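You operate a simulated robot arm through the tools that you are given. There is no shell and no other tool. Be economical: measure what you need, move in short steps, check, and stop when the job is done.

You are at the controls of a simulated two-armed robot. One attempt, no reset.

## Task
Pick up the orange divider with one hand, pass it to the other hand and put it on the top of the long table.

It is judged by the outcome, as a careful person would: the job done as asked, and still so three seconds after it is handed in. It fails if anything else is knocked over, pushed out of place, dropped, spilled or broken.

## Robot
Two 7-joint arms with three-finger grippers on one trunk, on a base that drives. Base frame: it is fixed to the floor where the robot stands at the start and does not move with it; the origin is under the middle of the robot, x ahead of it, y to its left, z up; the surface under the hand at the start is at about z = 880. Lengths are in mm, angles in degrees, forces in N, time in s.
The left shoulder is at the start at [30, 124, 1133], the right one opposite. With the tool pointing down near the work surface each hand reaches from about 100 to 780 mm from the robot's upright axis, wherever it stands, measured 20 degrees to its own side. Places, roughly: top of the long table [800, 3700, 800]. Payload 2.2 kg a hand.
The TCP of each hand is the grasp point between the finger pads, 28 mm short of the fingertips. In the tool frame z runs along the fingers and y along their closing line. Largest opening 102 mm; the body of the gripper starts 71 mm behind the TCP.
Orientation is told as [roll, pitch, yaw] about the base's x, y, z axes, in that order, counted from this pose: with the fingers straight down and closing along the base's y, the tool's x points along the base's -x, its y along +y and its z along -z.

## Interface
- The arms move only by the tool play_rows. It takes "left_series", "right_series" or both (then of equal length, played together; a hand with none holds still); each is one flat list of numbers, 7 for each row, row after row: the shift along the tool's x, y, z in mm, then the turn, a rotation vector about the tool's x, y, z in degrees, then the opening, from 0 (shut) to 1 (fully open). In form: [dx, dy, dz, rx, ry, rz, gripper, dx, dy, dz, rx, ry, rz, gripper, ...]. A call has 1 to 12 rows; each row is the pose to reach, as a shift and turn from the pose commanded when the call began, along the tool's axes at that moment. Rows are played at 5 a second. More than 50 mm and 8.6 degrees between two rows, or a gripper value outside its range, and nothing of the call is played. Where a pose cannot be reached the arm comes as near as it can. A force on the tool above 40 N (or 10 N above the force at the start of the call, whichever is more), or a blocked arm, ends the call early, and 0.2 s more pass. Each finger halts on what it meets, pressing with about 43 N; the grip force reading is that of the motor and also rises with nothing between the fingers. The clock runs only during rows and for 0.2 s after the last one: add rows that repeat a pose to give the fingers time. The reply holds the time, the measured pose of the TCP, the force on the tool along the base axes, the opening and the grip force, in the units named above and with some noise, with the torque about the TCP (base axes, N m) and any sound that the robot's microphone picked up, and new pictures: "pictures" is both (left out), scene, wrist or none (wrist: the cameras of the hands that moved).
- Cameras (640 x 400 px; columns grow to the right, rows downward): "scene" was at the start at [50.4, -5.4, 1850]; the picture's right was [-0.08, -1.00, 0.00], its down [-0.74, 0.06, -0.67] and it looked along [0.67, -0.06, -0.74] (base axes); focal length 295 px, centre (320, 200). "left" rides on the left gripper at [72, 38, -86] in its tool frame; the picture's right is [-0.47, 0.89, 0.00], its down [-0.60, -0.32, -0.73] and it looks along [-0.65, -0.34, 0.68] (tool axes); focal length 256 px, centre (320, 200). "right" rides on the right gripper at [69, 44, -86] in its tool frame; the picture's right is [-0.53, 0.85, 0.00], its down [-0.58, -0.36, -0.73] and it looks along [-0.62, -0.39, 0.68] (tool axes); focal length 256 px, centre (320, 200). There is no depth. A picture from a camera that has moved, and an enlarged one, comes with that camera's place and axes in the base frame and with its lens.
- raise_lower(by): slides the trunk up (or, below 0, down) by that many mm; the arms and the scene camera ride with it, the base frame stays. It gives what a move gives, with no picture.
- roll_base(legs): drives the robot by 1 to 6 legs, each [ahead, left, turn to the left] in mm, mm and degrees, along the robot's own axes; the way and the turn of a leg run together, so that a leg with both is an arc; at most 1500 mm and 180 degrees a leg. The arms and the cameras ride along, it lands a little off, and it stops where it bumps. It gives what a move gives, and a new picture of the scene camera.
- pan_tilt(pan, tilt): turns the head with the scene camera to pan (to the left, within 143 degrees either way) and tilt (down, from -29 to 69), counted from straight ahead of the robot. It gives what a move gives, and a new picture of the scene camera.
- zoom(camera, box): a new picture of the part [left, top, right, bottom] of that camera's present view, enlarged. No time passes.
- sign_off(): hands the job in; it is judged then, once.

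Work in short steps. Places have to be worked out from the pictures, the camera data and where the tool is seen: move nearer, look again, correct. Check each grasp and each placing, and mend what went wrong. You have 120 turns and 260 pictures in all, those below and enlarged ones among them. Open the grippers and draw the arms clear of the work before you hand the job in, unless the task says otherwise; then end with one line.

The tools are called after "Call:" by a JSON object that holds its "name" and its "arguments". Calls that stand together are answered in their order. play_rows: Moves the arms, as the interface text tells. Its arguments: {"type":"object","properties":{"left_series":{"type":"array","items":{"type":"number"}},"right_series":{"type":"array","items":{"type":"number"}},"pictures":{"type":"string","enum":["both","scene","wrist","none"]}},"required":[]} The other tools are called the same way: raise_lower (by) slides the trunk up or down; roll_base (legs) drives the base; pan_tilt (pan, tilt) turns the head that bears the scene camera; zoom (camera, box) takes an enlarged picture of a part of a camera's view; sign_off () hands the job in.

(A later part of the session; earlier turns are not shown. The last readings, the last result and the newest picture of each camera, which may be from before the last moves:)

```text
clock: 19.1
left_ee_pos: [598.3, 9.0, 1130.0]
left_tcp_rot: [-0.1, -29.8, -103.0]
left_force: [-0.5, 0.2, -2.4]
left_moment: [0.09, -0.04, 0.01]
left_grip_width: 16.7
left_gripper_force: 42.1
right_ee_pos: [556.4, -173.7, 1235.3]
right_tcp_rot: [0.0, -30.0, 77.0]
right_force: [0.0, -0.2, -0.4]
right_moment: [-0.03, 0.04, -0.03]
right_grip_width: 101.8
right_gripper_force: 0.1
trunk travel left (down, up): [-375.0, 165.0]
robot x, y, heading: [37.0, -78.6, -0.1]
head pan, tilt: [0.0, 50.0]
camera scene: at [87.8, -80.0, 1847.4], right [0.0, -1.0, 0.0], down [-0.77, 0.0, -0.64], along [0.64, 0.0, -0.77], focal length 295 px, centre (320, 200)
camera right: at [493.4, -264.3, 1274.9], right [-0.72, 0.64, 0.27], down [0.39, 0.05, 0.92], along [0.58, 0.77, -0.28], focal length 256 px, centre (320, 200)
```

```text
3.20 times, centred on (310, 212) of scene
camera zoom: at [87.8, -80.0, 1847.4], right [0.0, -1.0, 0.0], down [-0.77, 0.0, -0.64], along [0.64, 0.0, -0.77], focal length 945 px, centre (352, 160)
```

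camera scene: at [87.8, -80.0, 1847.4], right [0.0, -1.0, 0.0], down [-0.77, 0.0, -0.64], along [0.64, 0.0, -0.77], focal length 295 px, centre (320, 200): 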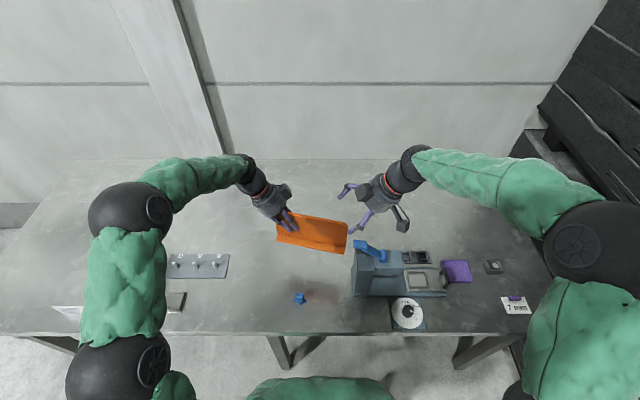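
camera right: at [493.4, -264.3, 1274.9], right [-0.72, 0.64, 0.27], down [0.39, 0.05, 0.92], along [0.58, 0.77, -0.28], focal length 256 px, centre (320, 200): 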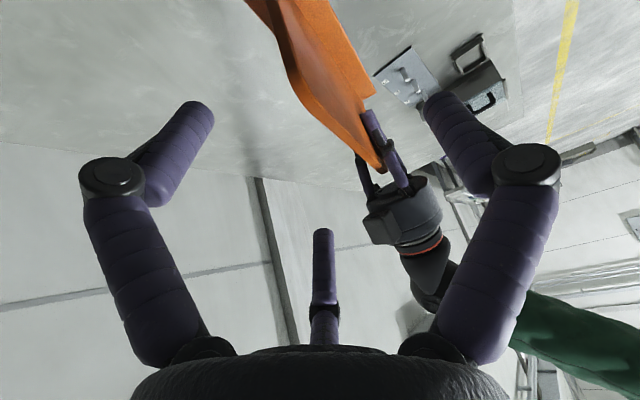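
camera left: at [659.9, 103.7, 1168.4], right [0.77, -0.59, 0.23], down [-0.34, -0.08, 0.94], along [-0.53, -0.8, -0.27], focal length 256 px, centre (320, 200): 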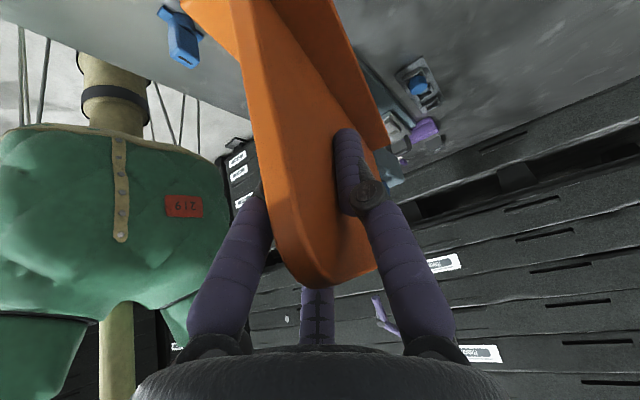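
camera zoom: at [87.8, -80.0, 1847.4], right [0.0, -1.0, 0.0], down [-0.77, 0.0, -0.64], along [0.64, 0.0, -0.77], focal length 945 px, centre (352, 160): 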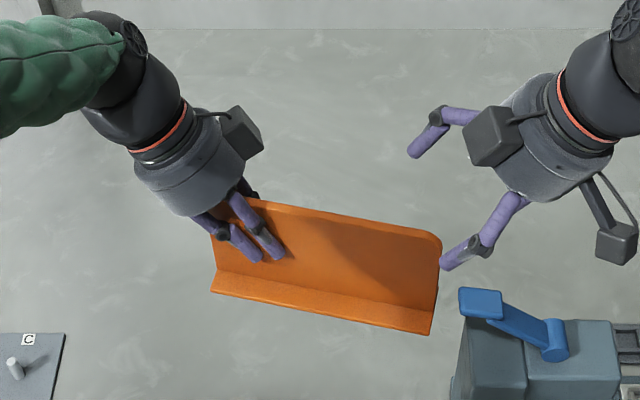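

The right hand's plane matches the left's exactly. I advance 75 mm along the approach and check.

Call:
{"name": "play_rows", "arguments": {"right_series": [0, 0, 25, 0, 0, 0, 1, 0, 0, 50, 0, 0, 0, 1, 0, 0, 75, 0, 0, 0, 1, 0, 0, 75, 0, 0, 0, 1]}}

Call:
{"name": "zoom", "arguments": {"camera": "scene", "box": [230, 150, 390, 275]}}

```text
clock: 20.1
left_ee_pos: [597.9, 10.9, 1130.6]
left_tcp_rot: [0.0, -29.9, -103.0]
left_force: [-0.6, -0.4, -2.0]
left_moment: [0.13, -0.03, -0.01]
left_grip_width: 16.5
left_gripper_force: 42.3
right_ee_pos: [566.8, -137.1, 1169.7]
right_tcp_rot: [0.0, -30.1, 77.1]
right_force: [-0.1, -0.8, 0.2]
right_moment: [0.03, 0.02, -0.03]
right_grip_width: 101.8
right_gripper_force: 0.1
trunk travel left (down, up): [-375.0, 165.0]
robot x, y, heading: [39.4, -77.9, 0.1]
head pan, tilt: [0.0, 50.0]
camera scene: at [87.9, -79.1, 1847.4], right [0.0, -1.0, 0.0], down [-0.77, 0.0, -0.64], along [0.64, 0.0, -0.77], focal length 295 px, centre (320, 200)
camera right: at [502.5, -227.1, 1209.0], right [-0.72, 0.64, 0.27], down [0.39, 0.05, 0.92], along [0.58, 0.77, -0.28], focal length 256 px, centre (320, 200)
```

scene: 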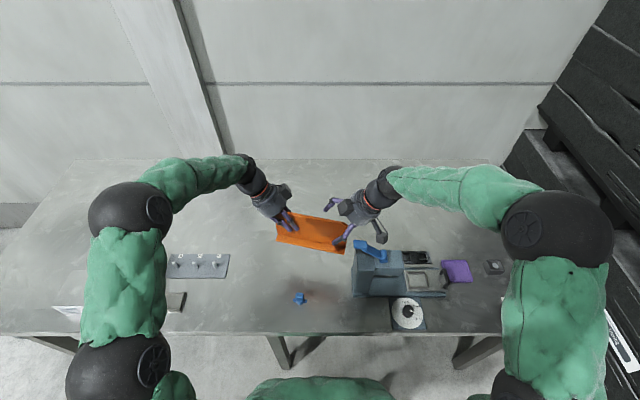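
right: 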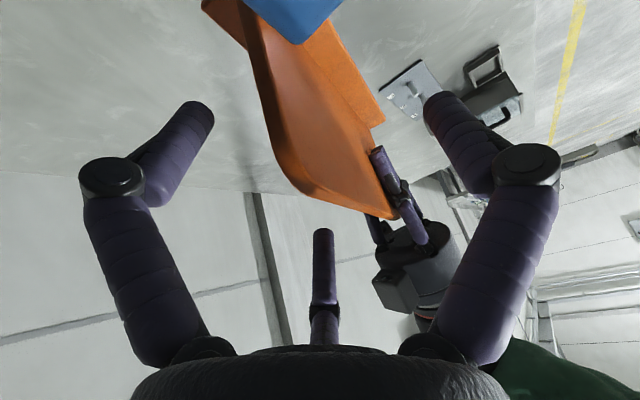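

```text
3.20 times, centred on (310, 212) of scene
camera zoom: at [87.9, -79.1, 1847.4], right [0.0, -1.0, 0.0], down [-0.77, 0.0, -0.64], along [0.64, 0.0, -0.77], focal length 945 px, centre (352, 160)
```

zoom: 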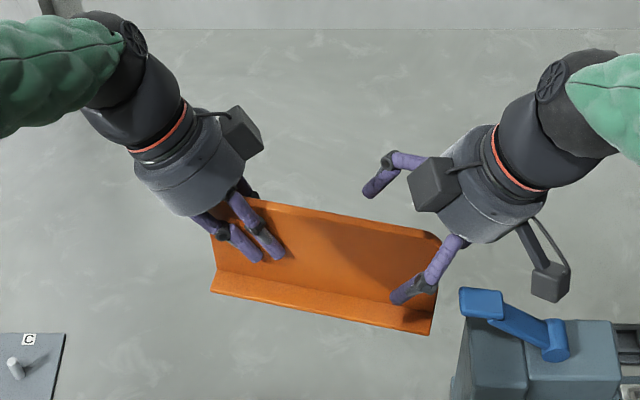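

The panel is between the right fingers. I advance 40 mm more, then close the right gripper while the left holds still.

Call:
{"name": "play_rows", "arguments": {"right_series": [0, 0, 20, 0, 0, 0, 1, 0, 0, 40, 0, 0, 0, 1, 0, 0, 40, 0, 0, 0, 0.7, 0, 0, 40, 0, 0, 0, 0.45, 0, 0, 40, 0, 0, 0, 0.25, 0, 0, 40, 0, 0, 0, 0, 0, 0, 40, 0, 0, 0, 0, 0, 0, 40, 0, 0, 0, 0, 0, 0, 40, 0, 0, 0, 0]}}

Call:
{"name": "zoom", "arguments": {"camera": "scene", "box": [230, 150, 390, 275]}}

```text
clock: 22.1
left_ee_pos: [597.2, 9.8, 1129.9]
left_tcp_rot: [-0.5, -30.0, -103.0]
left_force: [-20.8, -7.4, -8.3]
left_moment: [0.18, -0.07, -1.31]
left_grip_width: 16.7
left_gripper_force: 42.8
right_ee_pos: [572.7, -117.9, 1136.5]
right_tcp_rot: [-0.2, -30.2, 77.1]
right_force: [20.3, 7.3, 6.1]
right_moment: [0.79, -0.24, -1.14]
right_grip_width: 16.7
right_gripper_force: 42.3
trunk travel left (down, up): [-375.0, 165.0]
robot x, y, heading: [38.9, -83.1, -0.2]
head pan, tilt: [0.0, 50.0]
camera scene: at [88.7, -78.7, 1847.4], right [0.0, -1.0, 0.0], down [-0.77, 0.0, -0.64], along [0.64, 0.0, -0.77], focal length 295 px, centre (320, 200)
camera right: at [508.1, -207.7, 1175.8], right [-0.72, 0.64, 0.27], down [0.38, 0.05, 0.92], along [0.58, 0.77, -0.28], focal length 256 px, centre (320, 200)
```

scene: 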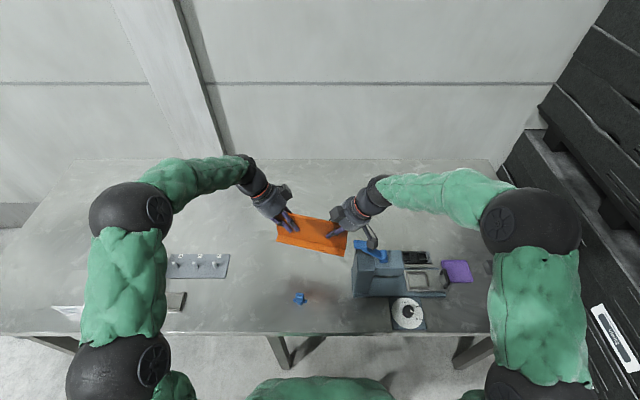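
right: 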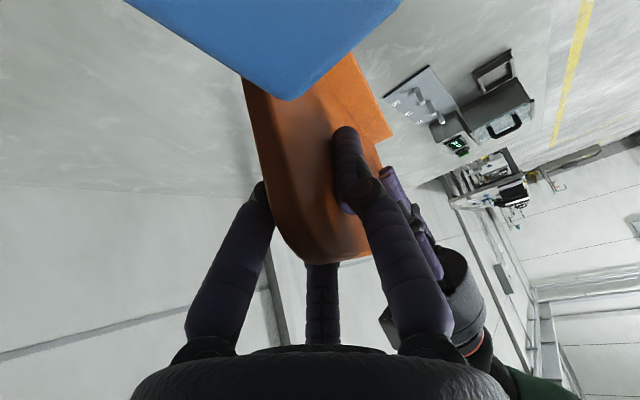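

```text
3.20 times, centred on (310, 212) of scene
camera zoom: at [88.7, -78.7, 1847.4], right [0.0, -1.0, 0.0], down [-0.77, 0.0, -0.64], along [0.64, 0.0, -0.77], focal length 945 px, centre (352, 160)
```

zoom: 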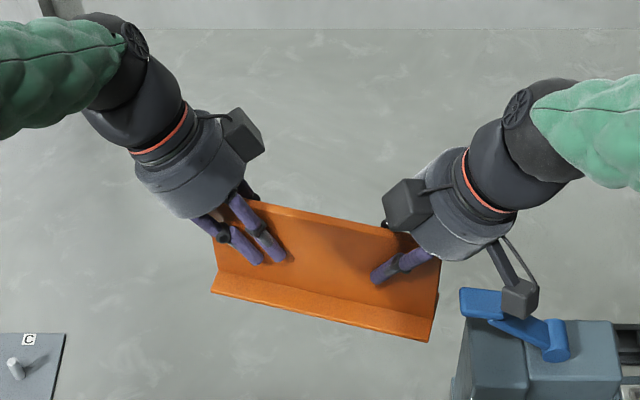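

Both hands hold the divider. The blue lever turns out to stand high, near z 1138 and only about 20 mm from the divider, so I'll avoid moving toward it. I open the left hand and back it straight out along its tool axis.

Call:
{"name": "play_rows", "arguments": {"left_series": [0, 0, 0, 0, 0, 0, 0.3, 0, 0, 0, 0, 0, 0, 0.6, 0, 0, 0, 0, 0, 0, 0.8, 0, 0, -20, 0, 0, 0, 0.8, 0, 0, -45, 0, 0, 0, 0.8, 0, 0, -70, 0, 0, 0, 0.8, 0, 0, -95, 0, 0, 0, 0.8, 0, 0, -95, 0, 0, 0, 0.8]}}

Call:
{"name": "zoom", "arguments": {"camera": "scene", "box": [230, 150, 390, 275]}}

```text
clock: 23.9
left_ee_pos: [611.2, 57.4, 1213.3]
left_tcp_rot: [-0.2, -30.1, -102.9]
left_force: [-0.2, -0.7, 0.4]
left_moment: [0.02, 0.0, 0.0]
left_grip_width: 81.7
left_gripper_force: 0.1
right_ee_pos: [572.7, -117.7, 1135.7]
right_tcp_rot: [0.1, -30.1, 76.9]
right_force: [-0.4, 0.3, 0.8]
right_moment: [-0.08, -0.01, -0.04]
right_grip_width: 16.3
right_gripper_force: 42.0
trunk travel left (down, up): [-375.0, 165.0]
robot x, y, heading: [38.4, -84.0, -0.3]
head pan, tilt: [0.0, 50.0]
camera scene: at [89.0, -79.0, 1847.4], right [0.0, -1.0, 0.0], down [-0.77, 0.0, -0.64], along [0.64, 0.0, -0.77], focal length 295 px, centre (320, 200)
camera left: at [671.6, 150.1, 1251.1], right [0.77, -0.59, 0.23], down [-0.34, -0.08, 0.94], along [-0.53, -0.8, -0.27], focal length 256 px, centre (320, 200)
```

scene: 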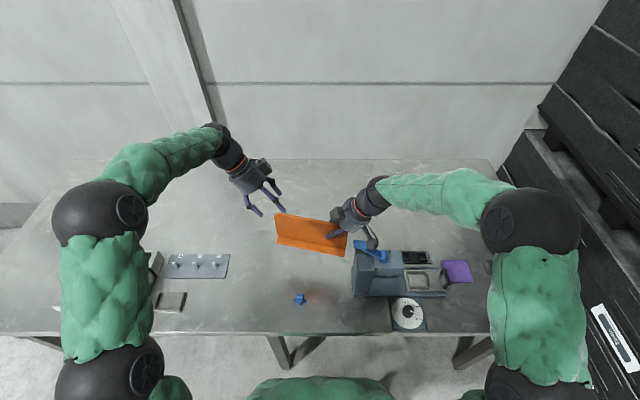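
left: 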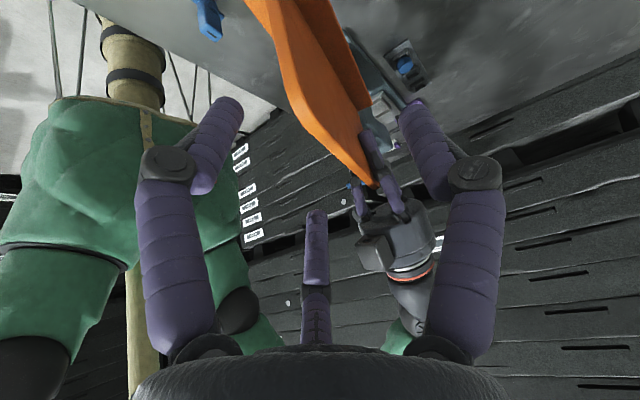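

```text
3.20 times, centred on (310, 212) of scene
camera zoom: at [89.0, -79.0, 1847.4], right [0.0, -1.0, 0.0], down [-0.77, 0.0, -0.64], along [0.64, 0.0, -0.77], focal length 945 px, centre (352, 160)
```

zoom: 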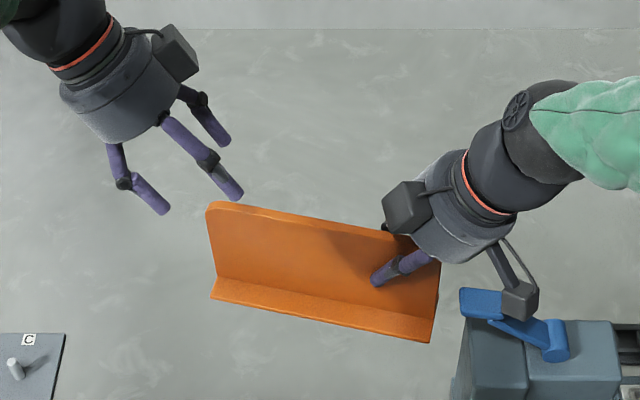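

The right hand holds the divider alone and steadily. I move the left hand well clear first, then lift the divider straight up away from the lever.

Call:
{"name": "play_rows", "arguments": {"left_series": [15, -21, -26, 0, 0, 0, 0.8, 30, -42, -52, 0, 0, 0, 0.8, 45, -64, -78, 0, 0, 0, 0.8, 60, -85, -104, 0, 0, 0, 0.8, 60, -85, -104, 0, 0, 0, 0.8, 60, -85, -104, 0, 0, 0, 0.8, 60, -85, -104, 0, 0, 0, 0.8, 60, -85, -104, 0, 0, 0, 0.8, 60, -85, -104, 0, 0, 0, 0.8, 60, -85, -104, 0, 0, 0, 0.8], "right_series": [0, 0, 0, 0, 0, 0, 0, 0, 0, 0, 0, 0, 0, 0, 0, 0, 0, 0, 0, 0, 0, -6, 0, -8, 0, 0, 0, 0, -18, 1, -22, 0, 0, 0, 0, -35, 2, -41, 0, 0, 0, 0, -52, 3, -60, 0, 0, 0, 0, -69, 4, -79, 0, 0, 0, 0, -86, 5, -98, 0, 0, 0, 0, -100, 6, -115, 0, 0, 0, 0]}}

Call:
{"name": "zoom", "arguments": {"camera": "scene", "box": [200, 130, 400, 280]}}

```text
clock: 26.1
left_ee_pos: [551.2, 175.4, 1273.8]
left_tcp_rot: [-0.1, -30.0, -103.0]
left_force: [1.6, -0.7, -0.1]
left_moment: [0.02, 0.01, 0.01]
left_grip_width: 81.5
left_gripper_force: 0.1
right_ee_pos: [572.4, -88.5, 1285.7]
right_tcp_rot: [0.1, -30.0, 77.0]
right_force: [-0.4, 0.6, -1.7]
right_moment: [-0.11, 0.02, 0.02]
right_grip_width: 16.3
right_gripper_force: 42.1
trunk travel left (down, up): [-375.0, 165.0]
robot x, y, heading: [41.9, -77.4, -0.2]
head pan, tilt: [0.0, 50.0]
camera scene: at [88.3, -78.6, 1847.4], right [0.0, -1.0, 0.0], down [-0.77, 0.0, -0.64], along [0.64, 0.0, -0.77], focal length 295 px, centre (320, 200)
camera right: at [507.5, -178.0, 1325.1], right [-0.72, 0.64, 0.27], down [0.39, 0.05, 0.92], along [0.58, 0.77, -0.28], focal length 256 px, centre (320, 200)
camera left: at [611.2, 269.9, 1311.2], right [0.77, -0.59, 0.23], down [-0.34, -0.08, 0.94], along [-0.53, -0.8, -0.27], focal length 256 px, centre (320, 200)
```

scene: 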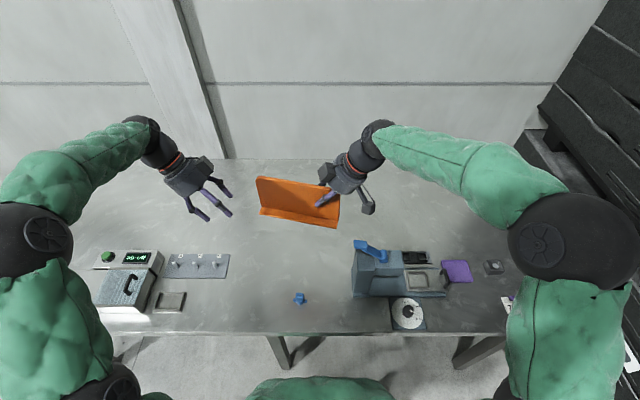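
right: 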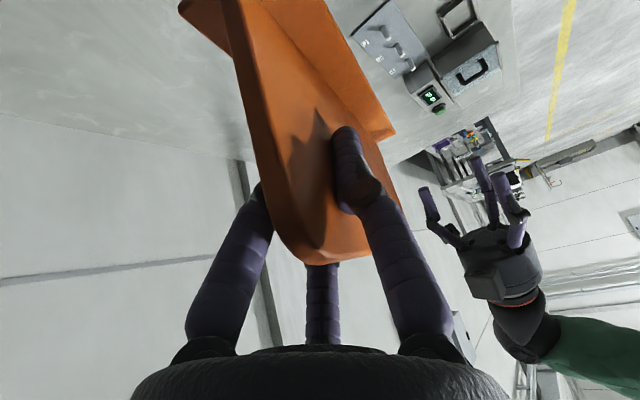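
left: 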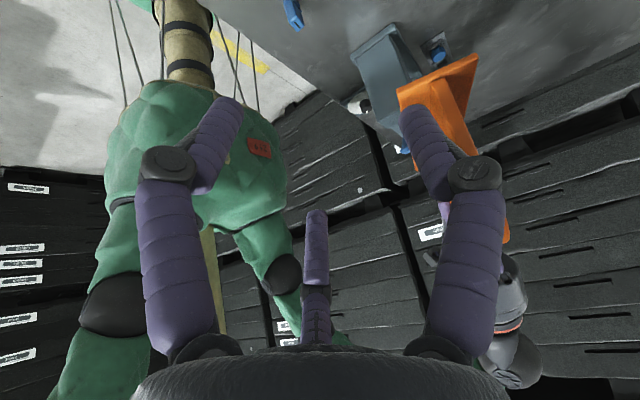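

```text
2.67 times, centred on (300, 205) of scene
camera zoom: at [88.3, -78.6, 1847.4], right [0.0, -1.0, 0.0], down [-0.77, 0.0, -0.64], along [0.64, 0.0, -0.77], focal length 787 px, centre (373, 187)
```

zoom: 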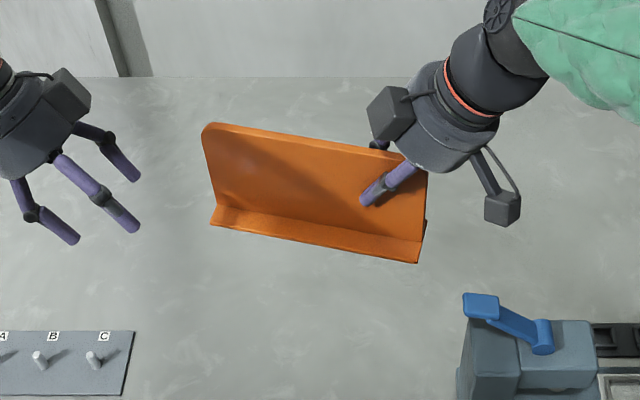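

The handover worked: the right hand holds the divider and the left is free. I back the base away from the table and look toward the long table.

Call:
{"name": "roll_base", "arguments": {"legs": [[-290, 0, 0]]}}

Call:
{"name": "pan_tilt", "arguments": {"pan": 85, "tilt": 25}}

Call:
{"name": "zoom", "arguments": {"camera": "scene", "box": [220, 60, 480, 260]}}

```text
clock: 28.1
left_ee_pos: [261.4, 176.5, 1273.9]
left_tcp_rot: [0.0, -30.0, -103.0]
left_force: [-1.1, -0.4, -0.3]
left_moment: [0.0, -0.02, 0.0]
left_grip_width: 81.5
left_gripper_force: 0.0
right_ee_pos: [283.1, -87.4, 1284.4]
right_tcp_rot: [0.0, -29.9, 76.9]
right_force: [-1.2, -0.3, -1.9]
right_moment: [-0.13, -0.02, 0.01]
right_grip_width: 16.5
right_gripper_force: 42.5
trunk travel left (down, up): [-375.0, 165.0]
robot x, y, heading: [-249.0, -84.7, -0.3]
head pan, tilt: [0.0, 50.0]
camera scene: at [-201.3, -78.7, 1847.4], right [0.0, -1.0, 0.0], down [-0.77, 0.0, -0.64], along [0.64, 0.0, -0.77], focal length 295 px, centre (320, 200)
```

scene: 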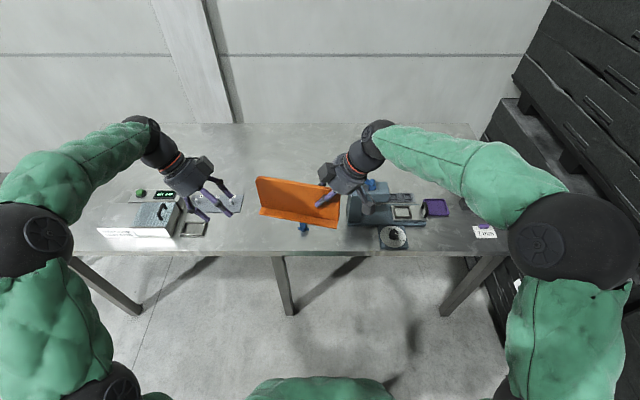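

```text
clock: 29.7
left_ee_pos: [262.0, 176.4, 1273.8]
left_tcp_rot: [-0.1, -29.9, -102.9]
left_force: [0.2, 0.4, -0.4]
left_moment: [-0.03, -0.02, -0.01]
left_grip_width: 81.7
left_gripper_force: 0.1
right_ee_pos: [283.0, -88.8, 1285.2]
right_tcp_rot: [0.1, -30.0, 77.0]
right_force: [0.3, 0.0, -1.3]
right_moment: [-0.12, 0.01, -0.02]
right_grip_width: 16.4
right_gripper_force: 42.5
trunk travel left (down, up): [-375.0, 165.0]
robot x, y, heading: [-249.3, -77.7, 0.4]
head pan, tilt: [85.0, 25.0]
camera scene: at [-269.5, 13.0, 1884.9], right [1.0, -0.09, 0.0], down [-0.04, -0.42, -0.91], along [0.08, 0.9, -0.42], focal length 295 px, centre (320, 200)
```

scene: 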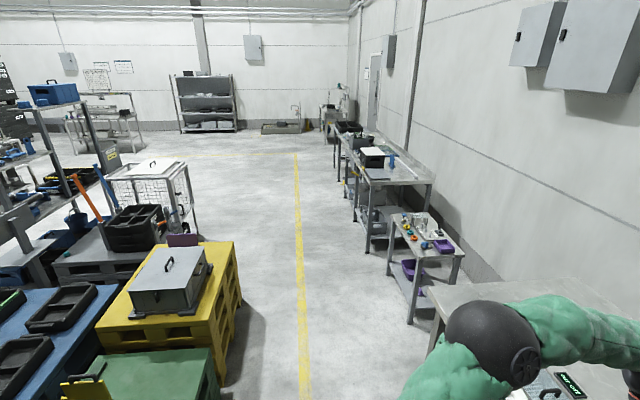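

```text
2.00 times, centred on (350, 160) of scene
camera zoom: at [-269.5, 13.0, 1884.9], right [1.0, -0.09, 0.0], down [-0.04, -0.42, -0.91], along [0.08, 0.9, -0.42], focal length 590 px, centre (260, 280)
```

zoom: 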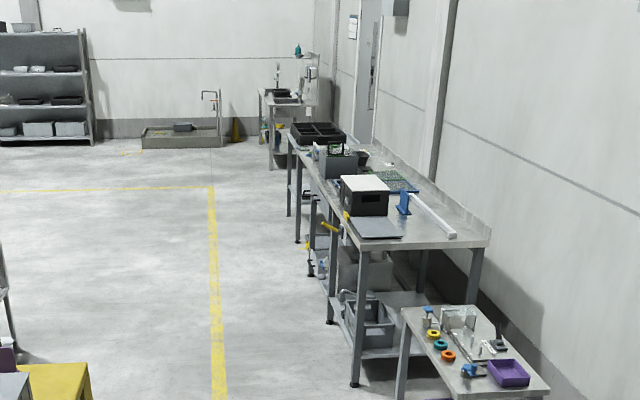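

The near end of the long table, around y 2650–2790, looks free between the edge and a grey mat. I'll drive sideways down the aisle in stages, starting with 1450 mm.

Call:
{"name": "roll_base", "arguments": {"legs": [[0, 1450, 0]]}}

Call:
{"name": "pan_tilt", "arguments": {"pan": 45, "tilt": 35}}

```text
clock: 36.9
left_ee_pos: [262.4, 1631.3, 1273.2]
left_tcp_rot: [0.0, -30.0, -103.0]
left_force: [0.9, 0.6, 0.6]
left_moment: [0.0, -0.03, -0.01]
left_grip_width: 81.6
left_gripper_force: 0.0
right_ee_pos: [282.4, 1367.2, 1285.0]
right_tcp_rot: [0.1, -30.0, 77.0]
right_force: [0.0, 0.1, -0.6]
right_moment: [-0.11, 0.01, -0.03]
right_grip_width: 16.4
right_gripper_force: 42.1
trunk travel left (down, up): [-375.0, 165.0]
robot x, y, heading: [-249.0, 1377.9, 0.0]
head pan, tilt: [85.0, 25.0]
camera scene: at [-269.6, 1469.0, 1884.9], right [1.0, -0.09, 0.0], down [-0.04, -0.42, -0.91], along [0.08, 0.9, -0.42], focal length 295 px, centre (320, 200)
```

scene: 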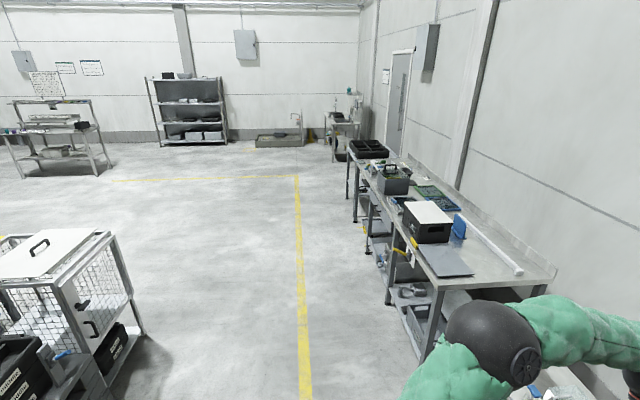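

```text
clock: 38.0
left_ee_pos: [261.9, 1631.7, 1272.5]
left_tcp_rot: [-0.1, -30.1, -103.0]
left_force: [0.1, -0.3, 0.9]
left_moment: [-0.03, 0.0, 0.0]
left_grip_width: 81.5
left_gripper_force: 0.1
right_ee_pos: [282.0, 1367.4, 1284.8]
right_tcp_rot: [0.1, -30.1, 77.0]
right_force: [-0.1, 0.8, -1.0]
right_moment: [-0.14, 0.03, -0.03]
right_grip_width: 16.7
right_gripper_force: 42.1
trunk travel left (down, up): [-375.0, 165.0]
robot x, y, heading: [-246.1, 1376.5, -0.2]
head pan, tilt: [45.0, 35.0]
camera scene: at [-215.4, 1439.4, 1869.1], right [0.71, -0.71, 0.0], down [-0.41, -0.41, -0.82], along [0.58, 0.58, -0.57], focal length 295 px, centre (320, 200)
```

scene: 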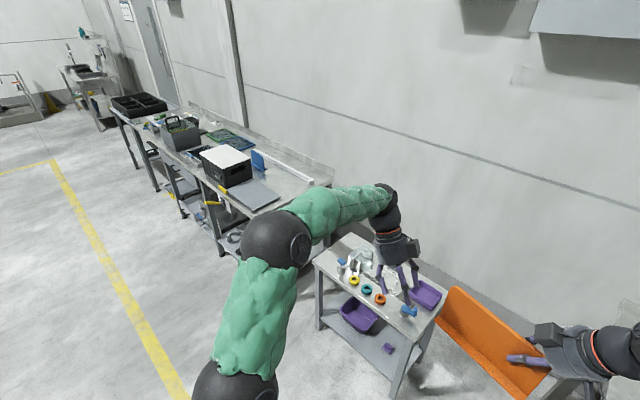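

The aisle is clear and the hands pass above the trolley. I drive on another 1450 mm, which puts the robot's y near 2830.

Call:
{"name": "roll_base", "arguments": {"legs": [[0, 1450, 0]]}}

Call:
{"name": "pan_tilt", "arguments": {"pan": 0, "tilt": 45}}

```text
clock: 45.1
left_ee_pos: [252.6, 3073.2, 1272.6]
left_tcp_rot: [-0.1, -30.0, -102.6]
left_force: [1.0, -0.4, 0.1]
left_moment: [-0.01, -0.02, 0.03]
left_grip_width: 81.3
left_gripper_force: 0.0
right_ee_pos: [276.6, 2808.2, 1285.1]
right_tcp_rot: [0.1, -30.0, 77.5]
right_force: [0.3, 0.8, -1.7]
right_moment: [-0.12, 0.07, -0.01]
right_grip_width: 16.4
right_gripper_force: 42.0
trunk travel left (down, up): [-375.0, 165.0]
robot x, y, heading: [-257.1, 2808.4, 0.4]
head pan, tilt: [45.0, 35.0]
camera scene: at [-222.5, 2875.8, 1869.1], right [0.71, -0.7, 0.0], down [-0.4, -0.41, -0.82], along [0.57, 0.58, -0.57], focal length 295 px, centre (320, 200)
```

scene: 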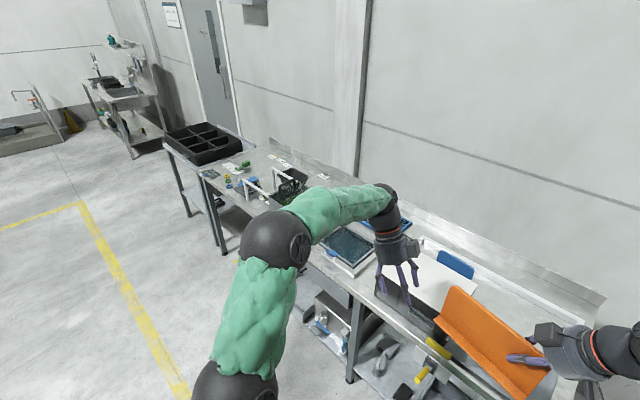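

```text
clock: 46.2
left_ee_pos: [253.1, 3072.2, 1273.2]
left_tcp_rot: [-0.1, -30.0, -102.5]
left_force: [0.2, 0.4, 0.3]
left_moment: [0.01, -0.05, 0.03]
left_grip_width: 81.4
left_gripper_force: 0.1
right_ee_pos: [276.9, 2808.0, 1285.4]
right_tcp_rot: [0.1, -30.0, 77.5]
right_force: [-0.4, -0.9, -0.9]
right_moment: [-0.1, 0.03, -0.02]
right_grip_width: 16.5
right_gripper_force: 42.5
trunk travel left (down, up): [-375.0, 165.0]
robot x, y, heading: [-255.1, 2813.8, 0.6]
head pan, tilt: [0.0, 45.0]
camera scene: at [-202.9, 2813.6, 1854.3], right [0.01, -1.0, 0.0], down [-0.71, -0.01, -0.71], along [0.71, 0.01, -0.71], focal length 295 px, centre (320, 200)
```

scene: 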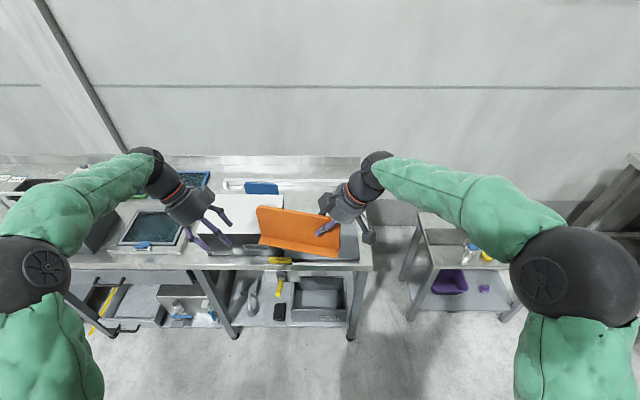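

I zoom in on the table's right end to find free space.

Call:
{"name": "zoom", "arguments": {"camera": "scene", "box": [190, 150, 430, 300]}}

```text
2.67 times, centred on (310, 225) of scene
camera zoom: at [-202.9, 2813.6, 1854.3], right [0.01, -1.0, 0.0], down [-0.71, -0.01, -0.71], along [0.71, 0.01, -0.71], focal length 787 px, centre (347, 133)
```

zoom: 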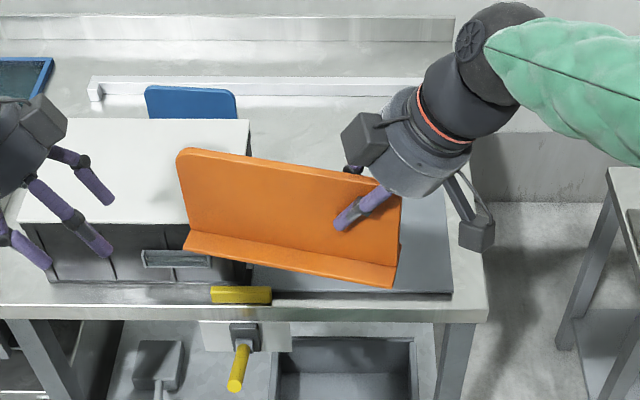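

The clear bare patch on the long table is behind the mat, at x ≈ 720–940 and y ≈ 2620–2950. I tuck the left hand back and out, then turn the divider about 12° so it lies parallel to the table edge.

Call:
{"name": "play_rows", "arguments": {"left_series": [2, -33, -13, 0, 0, 0, 0.8, 4, -65, -25, 0, 0, 0, 0.8, 6, -98, -38, 0, 0, 0, 0.8, 7, -130, -50, 0, 0, 0, 0.8, 7, -130, -50, 0, 0, 0, 0.8, 7, -130, -50, 0, 0, 0, 0.8, 7, -130, -50, 0, 0, 0, 0.8], "right_series": [0, 0, 0, 0, 0, 0, 0, 0, 0, 0, 0, 0, 0, 0, 0, 0, 0, 0, 0, 0, 0, 0, 0, 0, -1.5, 0, -2.7, 0, 0, 0, 0, -3.1, 0, -5.4, 0, 0, 0, 0, -4.7, 0, -8.1, 0, 0, 0, 0, -6.25, 0, -10.8, 0], "pictures": "scene"}}

Call:
{"name": "roll_base", "arguments": {"legs": [[300, 0, -0.5]]}}

Call:
{"name": "zoom", "arguments": {"camera": "scene", "box": [190, 150, 430, 300]}}

```text
clock: 47.8
left_ee_pos: [134.5, 3131.2, 1313.6]
left_tcp_rot: [-0.1, -30.0, -102.5]
left_force: [-0.3, -0.1, 0.0]
left_moment: [0.01, 0.02, 0.0]
left_grip_width: 81.7
left_gripper_force: 0.1
right_ee_pos: [276.8, 2808.7, 1284.1]
right_tcp_rot: [0.1, -30.1, 90.1]
right_force: [0.4, 0.0, -1.8]
right_moment: [-0.12, -0.03, -0.01]
right_grip_width: 16.4
right_gripper_force: 42.4
trunk travel left (down, up): [-375.0, 165.0]
robot x, y, heading: [-254.8, 2814.4, 0.7]
head pan, tilt: [0.0, 45.0]
camera scene: at [-202.2, 2813.4, 1854.3], right [0.01, -1.0, 0.0], down [-0.71, -0.01, -0.71], along [0.71, 0.01, -0.71], focal length 295 px, centre (320, 200)
```

scene: 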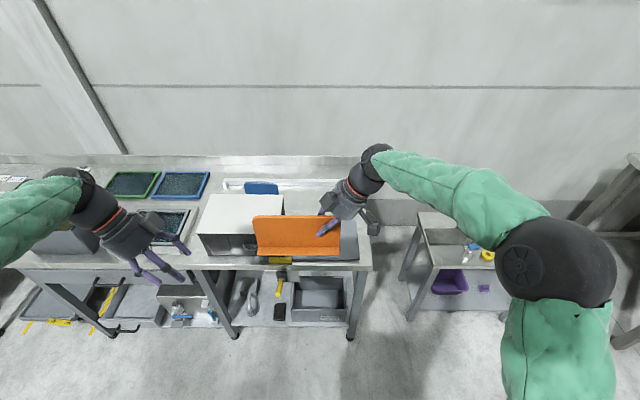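

```text
clock: 49.9
left_ee_pos: [437.7, 3130.0, 1314.8]
left_tcp_rot: [0.0, -30.0, -102.9]
left_force: [0.7, -0.7, -0.3]
left_moment: [-0.03, 0.0, 0.0]
left_grip_width: 81.5
left_gripper_force: 0.1
right_ee_pos: [578.4, 2804.1, 1284.5]
right_tcp_rot: [0.1, -29.9, 89.6]
right_force: [0.0, 0.2, -1.3]
right_moment: [-0.09, 0.0, 0.04]
right_grip_width: 16.7
right_gripper_force: 41.9
trunk travel left (down, up): [-375.0, 165.0]
robot x, y, heading: [46.7, 2816.9, -0.1]
head pan, tilt: [0.0, 45.0]
camera scene: at [99.0, 2814.7, 1854.3], right [0.0, -1.0, 0.0], down [-0.71, 0.0, -0.71], along [0.71, 0.0, -0.71], focal length 295 px, centre (320, 200)
```

scene: 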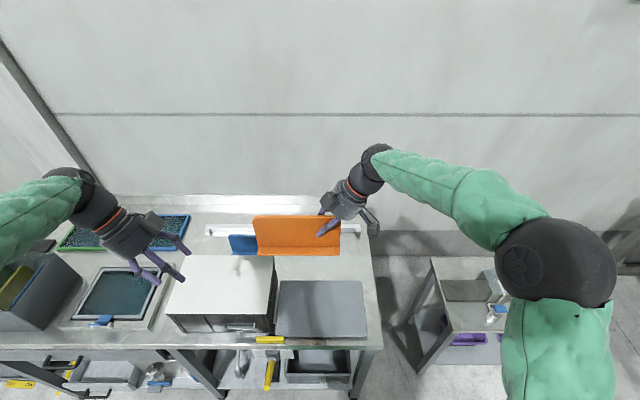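

```text
2.67 times, centred on (310, 225) of scene
camera zoom: at [99.0, 2814.7, 1854.3], right [0.0, -1.0, 0.0], down [-0.71, 0.0, -0.71], along [0.71, 0.0, -0.71], focal length 787 px, centre (347, 133)
```

zoom: 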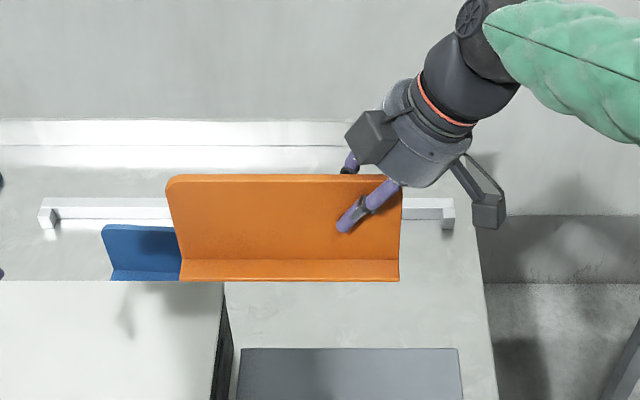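

The view is clear: the free patch is x ≈ 700–930, y ≈ 2610–2990. I drive 80 mm closer, still within the clearance I had before, and lower the trunk 80 mm.

Call:
{"name": "roll_base", "arguments": {"legs": [[80, 0, 0]]}}

Call:
{"name": "raise_lower", "arguments": {"by": -80}}

```text
clock: 50.9
left_ee_pos: [517.7, 3131.0, 1313.2]
left_tcp_rot: [-0.2, -30.0, -102.7]
left_force: [0.1, 0.2, -0.9]
left_moment: [0.05, 0.03, 0.0]
left_grip_width: 81.7
left_gripper_force: 0.0
right_ee_pos: [658.0, 2807.1, 1283.3]
right_tcp_rot: [0.1, -30.0, 89.6]
right_force: [-0.3, 0.1, -2.2]
right_moment: [-0.13, 0.01, 0.05]
right_grip_width: 16.3
right_gripper_force: 42.1
trunk travel left (down, up): [-375.0, 165.0]
robot x, y, heading: [123.8, 2813.2, 0.1]
head pan, tilt: [0.0, 45.0]
camera scene: at [179.7, 2815.0, 1854.2], right [0.0, -1.0, 0.0], down [-0.71, 0.0, -0.71], along [0.71, 0.0, -0.71], focal length 295 px, centre (320, 200)
```

scene: 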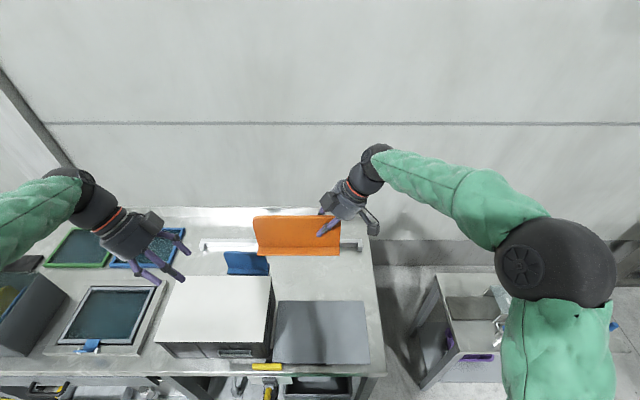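

```text
clock: 52.1
left_ee_pos: [514.4, 3129.2, 1233.7]
left_tcp_rot: [0.0, -30.0, -102.8]
left_force: [0.0, -1.1, 0.1]
left_moment: [-0.01, -0.01, 0.01]
left_grip_width: 81.5
left_gripper_force: 0.0
right_ee_pos: [655.8, 2805.9, 1205.3]
right_tcp_rot: [0.0, -30.1, 89.5]
right_force: [-0.4, -1.2, -1.8]
right_moment: [-0.13, 0.01, -0.02]
right_grip_width: 16.6
right_gripper_force: 42.1
trunk travel left (down, up): [-295.0, 245.0]
robot x, y, heading: [125.6, 2813.3, 0.2]
head pan, tilt: [0.0, 45.0]
```

Now I carry the divider forward and right to above the free patch, stopping well above the table.

Call:
{"name": "play_rows", "arguments": {"right_series": [26, -26, 15, 0, 0, 0, 0, 52, -52, 30, 0, 0, 0, 0, 78, -77, 44, 0, 0, 0, 0, 104, -103, 59, 0, 0, 0, 0, 130, -129, 74, 0, 0, 0, 0, 156, -154, 89, 0, 0, 0, 0, 156, -154, 89, 0, 0, 0, 0]}}

Call:
{"name": "zoom", "arguments": {"camera": "scene", "box": [220, 190, 400, 310]}}

```text
clock: 53.7
left_ee_pos: [515.3, 3130.4, 1234.3]
left_tcp_rot: [0.0, -30.1, -102.8]
left_force: [-0.8, -0.2, -0.1]
left_moment: [-0.01, -0.01, -0.02]
left_grip_width: 81.7
left_gripper_force: 0.0
right_ee_pos: [809.7, 2714.9, 1050.1]
right_tcp_rot: [0.1, -29.9, 89.8]
right_force: [0.3, 0.6, -1.5]
right_moment: [-0.14, 0.0, 0.02]
right_grip_width: 16.3
right_gripper_force: 42.7
trunk travel left (down, up): [-295.0, 245.0]
robot x, y, heading: [125.0, 2812.2, -0.1]
head pan, tilt: [0.0, 45.0]
camera scene: at [176.0, 2815.3, 1774.4], right [0.0, -1.0, 0.0], down [-0.71, 0.0, -0.71], along [0.71, 0.0, -0.71], focal length 295 px, centre (320, 200)
camera right: at [766.0, 2613.2, 1089.2], right [-0.84, 0.47, 0.27], down [0.37, 0.13, 0.92], along [0.4, 0.87, -0.28], focal length 256 px, centre (320, 200)
```

scene: 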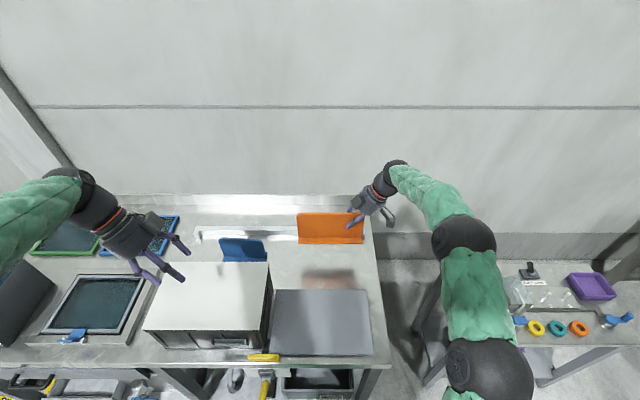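
right: 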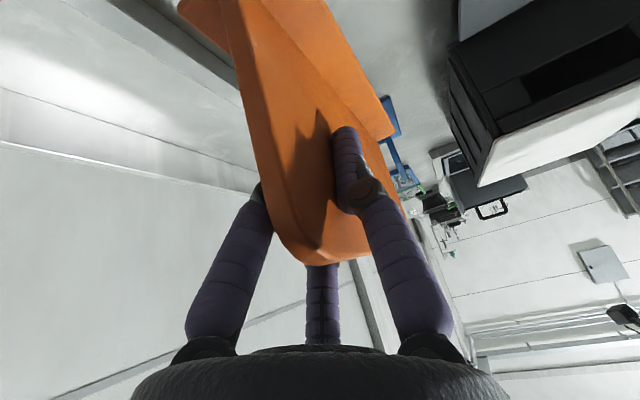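

```text
3.33 times, centred on (310, 250) of scene
camera zoom: at [176.0, 2815.3, 1774.4], right [0.0, -1.0, 0.0], down [-0.71, 0.0, -0.71], along [0.71, 0.0, -0.71], focal length 984 px, centre (353, 33)
```

zoom: 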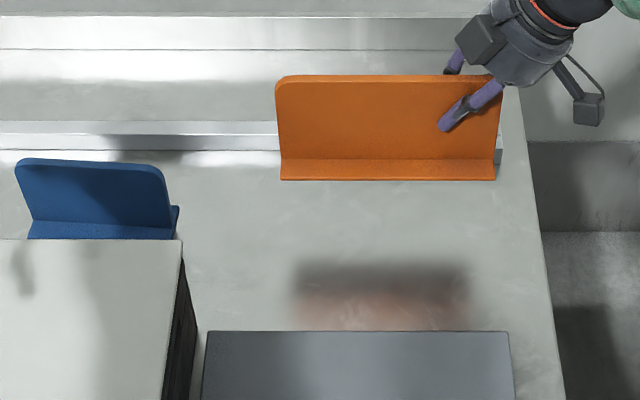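

It is positioned over bare table, clear of the mat, bar and box. I descend 125 mm, then look.

Call:
{"name": "play_rows", "arguments": {"right_series": [20, 0, 35, 0, 0, 0, 0, 42, 0, 72, 0, 0, 0, 0, 62.5, 0, 108, 0, 0, 0, 0, 62.5, 0, 108, 0, 0, 0, 0], "pictures": "scene"}}

Call:
{"name": "zoom", "arguments": {"camera": "scene", "box": [220, 190, 400, 310]}}

```text
clock: 54.7
left_ee_pos: [514.3, 3131.1, 1234.9]
left_tcp_rot: [0.0, -29.9, -103.0]
left_force: [-0.8, 0.3, 0.6]
left_moment: [0.01, 0.01, -0.01]
left_grip_width: 81.9
left_gripper_force: 0.1
right_ee_pos: [811.2, 2715.0, 929.7]
right_tcp_rot: [-0.3, -30.1, 89.8]
right_force: [1.8, 1.7, 23.7]
right_moment: [0.92, 0.62, 0.26]
right_grip_width: 16.4
right_gripper_force: 42.3
trunk travel left (down, up): [-295.0, 245.0]
robot x, y, heading: [127.0, 2814.1, 0.4]
head pan, tilt: [0.0, 45.0]
camera scene: at [175.3, 2815.3, 1774.7], right [0.0, -1.0, 0.0], down [-0.71, 0.0, -0.71], along [0.71, 0.0, -0.71], focal length 295 px, centre (320, 200)
```

scene: 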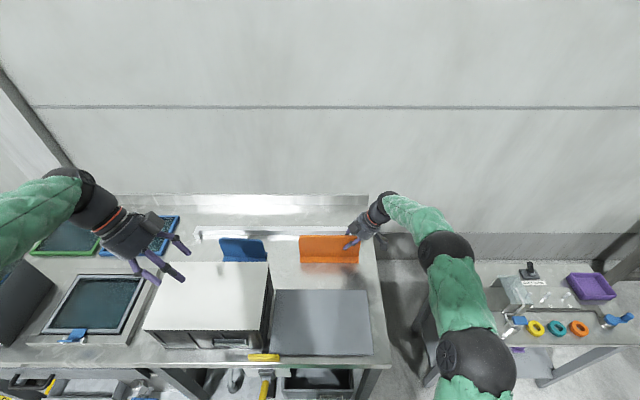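

```text
3.33 times, centred on (310, 250) of scene
camera zoom: at [175.3, 2815.3, 1774.7], right [0.0, -1.0, 0.0], down [-0.71, 0.0, -0.71], along [0.71, 0.0, -0.71], focal length 984 px, centre (353, 33)
```

zoom: 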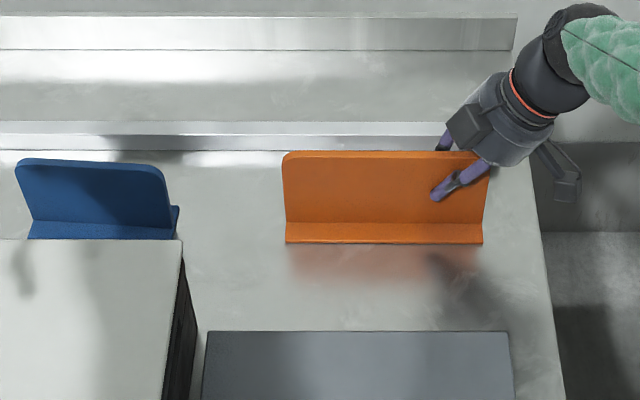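

The divider touched down at about z 930 with 24 N. I ease up a few mm to relieve the push and read the force.

Call:
{"name": "play_rows", "arguments": {"right_series": [-1.5, 0, -2.6, 0, 0, 0, 0, -1.5, 0, -2.6, 0, 0, 0, 0], "pictures": "wrist"}}

```text
clock: 55.3
left_ee_pos: [515.1, 3131.1, 1234.6]
left_tcp_rot: [0.0, -30.0, -102.8]
left_force: [0.2, -0.1, 0.0]
left_moment: [-0.01, 0.04, -0.03]
left_grip_width: 81.6
left_gripper_force: 0.0
right_ee_pos: [810.3, 2715.6, 928.8]
right_tcp_rot: [-0.1, -30.0, 89.7]
right_force: [7.2, 1.4, 20.3]
right_moment: [0.58, -0.06, -0.22]
right_grip_width: 16.7
right_gripper_force: 42.2
trunk travel left (down, up): [-295.0, 245.0]
robot x, y, heading: [125.8, 2812.7, -0.1]
head pan, tilt: [0.0, 45.0]
camera right: at [767.2, 2613.1, 969.0], right [-0.84, 0.47, 0.27], down [0.36, 0.13, 0.92], along [0.4, 0.87, -0.28], focal length 256 px, centre (320, 200)
```

right: 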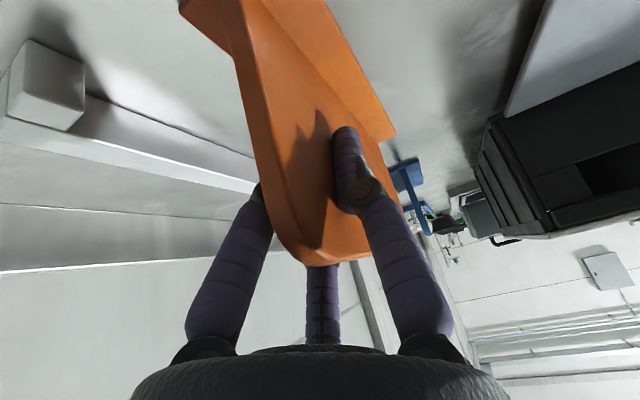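

It is still pushing at 20 N, so I ease up a bit more.

Call:
{"name": "play_rows", "arguments": {"right_series": [-1.5, 0, -2.6, 0, 0, 0, 0, -1.5, 0, -2.6, 0, 0, 0, 0], "pictures": "none"}}

```text
clock: 55.9
left_ee_pos: [514.7, 3130.4, 1234.0]
left_tcp_rot: [0.1, -30.0, -102.8]
left_force: [-0.4, 0.5, -0.6]
left_moment: [-0.01, 0.0, 0.0]
left_grip_width: 81.5
left_gripper_force: 0.1
right_ee_pos: [808.4, 2715.1, 930.0]
right_tcp_rot: [0.2, -30.0, 89.6]
right_force: [3.4, 0.5, 8.2]
right_moment: [-0.05, -0.04, -0.07]
right_grip_width: 16.2
right_gripper_force: 41.6
trunk travel left (down, up): [-295.0, 245.0]
robot x, y, heading: [126.1, 2813.9, 0.4]
head pan, tilt: [0.0, 45.0]
```

There is light contact now, 8 N and no moment. I open the right gripper.

Call:
{"name": "play_rows", "arguments": {"right_series": [0, 0, 0, 0, 0, 0, 0.25, 0, 0, 0, 0, 0, 0, 0.5, 0, 0, 0, 0, 0, 0, 0.8, 0, 0, 0, 0, 0, 0, 0.8]}}

Call:
{"name": "zoom", "arguments": {"camera": "scene", "box": [220, 190, 400, 310]}}

```text
clock: 56.9
left_ee_pos: [514.8, 3131.0, 1233.5]
left_tcp_rot: [-0.1, -30.1, -102.9]
left_force: [0.3, -0.1, -0.1]
left_moment: [0.02, 0.0, -0.01]
left_grip_width: 81.7
left_gripper_force: 0.1
right_ee_pos: [811.0, 2715.8, 930.4]
right_tcp_rot: [0.0, -29.9, 89.5]
right_force: [-0.2, -0.9, -1.3]
right_moment: [0.0, 0.0, 0.01]
right_grip_width: 81.7
right_gripper_force: 0.1
trunk travel left (down, up): [-295.0, 245.0]
robot x, y, heading: [126.1, 2812.5, 0.2]
head pan, tilt: [0.0, 45.0]
camera scene: at [177.3, 2815.0, 1774.3], right [0.0, -1.0, 0.0], down [-0.71, 0.0, -0.71], along [0.71, 0.0, -0.71], focal length 295 px, centre (320, 200)
camera right: at [766.9, 2613.2, 970.2], right [-0.84, 0.47, 0.27], down [0.37, 0.13, 0.92], along [0.4, 0.87, -0.28], focal length 256 px, centre (320, 200)
```

scene: 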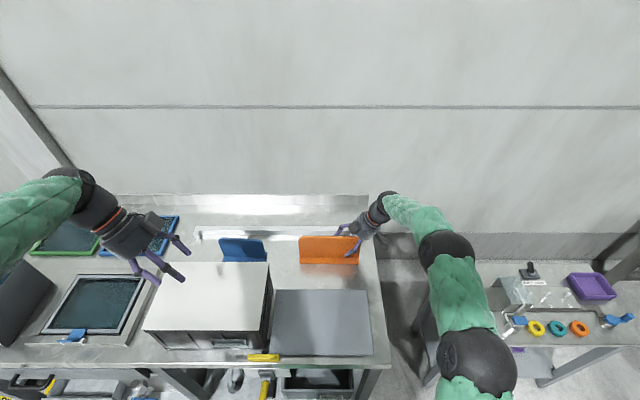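
right: 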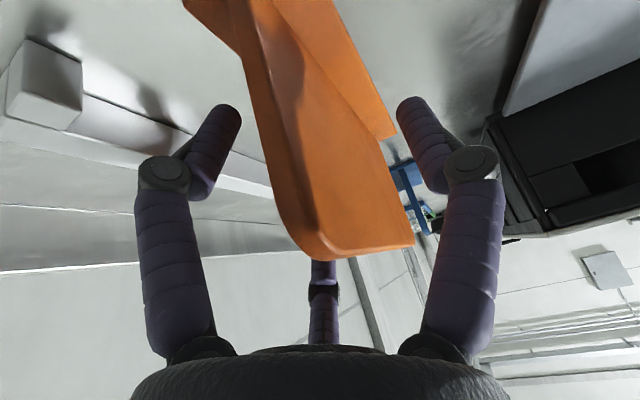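

```text
3.33 times, centred on (310, 250) of scene
camera zoom: at [177.3, 2815.0, 1774.3], right [0.0, -1.0, 0.0], down [-0.71, 0.0, -0.71], along [0.71, 0.0, -0.71], focal length 984 px, centre (353, 33)
```

zoom: 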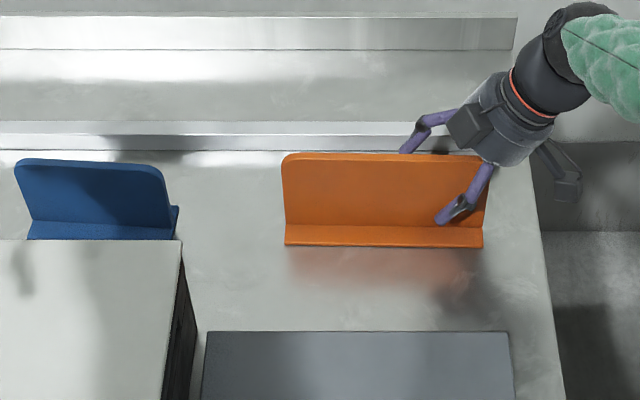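

The divider stands freely. I retract the right hand along its tool axis, then up.

Call:
{"name": "play_rows", "arguments": {"right_series": [0, 0, -25, 0, 0, 0, 0.8, 0, 0, -55, 0, 0, 0, 0.8, 0, 0, -90, 0, 0, 0, 0.8, 0, 0, -125, 0, 0, 0, 0.8, -15, 20, -155, 0, 0, 0, 0.8, -35, 50, -180, 0, 0, 0, 0.8, -55, 85, -210, 0, 0, 0, 0.8, -55, 85, -210, 0, 0, 0, 0.8]}}

Call:
{"name": "zoom", "arguments": {"camera": "scene", "box": [220, 190, 400, 310]}}

```text
refused: row 7 steps farther than a row can; nothing moved
```

```text
3.33 times, centred on (310, 250) of scene
camera zoom: at [177.3, 2815.0, 1774.3], right [0.0, -1.0, 0.0], down [-0.71, 0.0, -0.71], along [0.71, 0.0, -0.71], focal length 984 px, centre (353, 33)
```

zoom: 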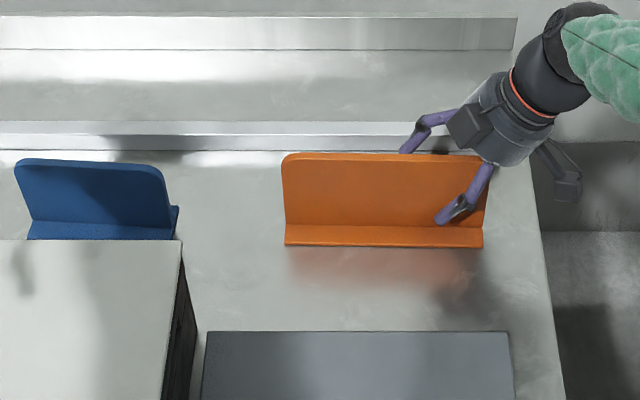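

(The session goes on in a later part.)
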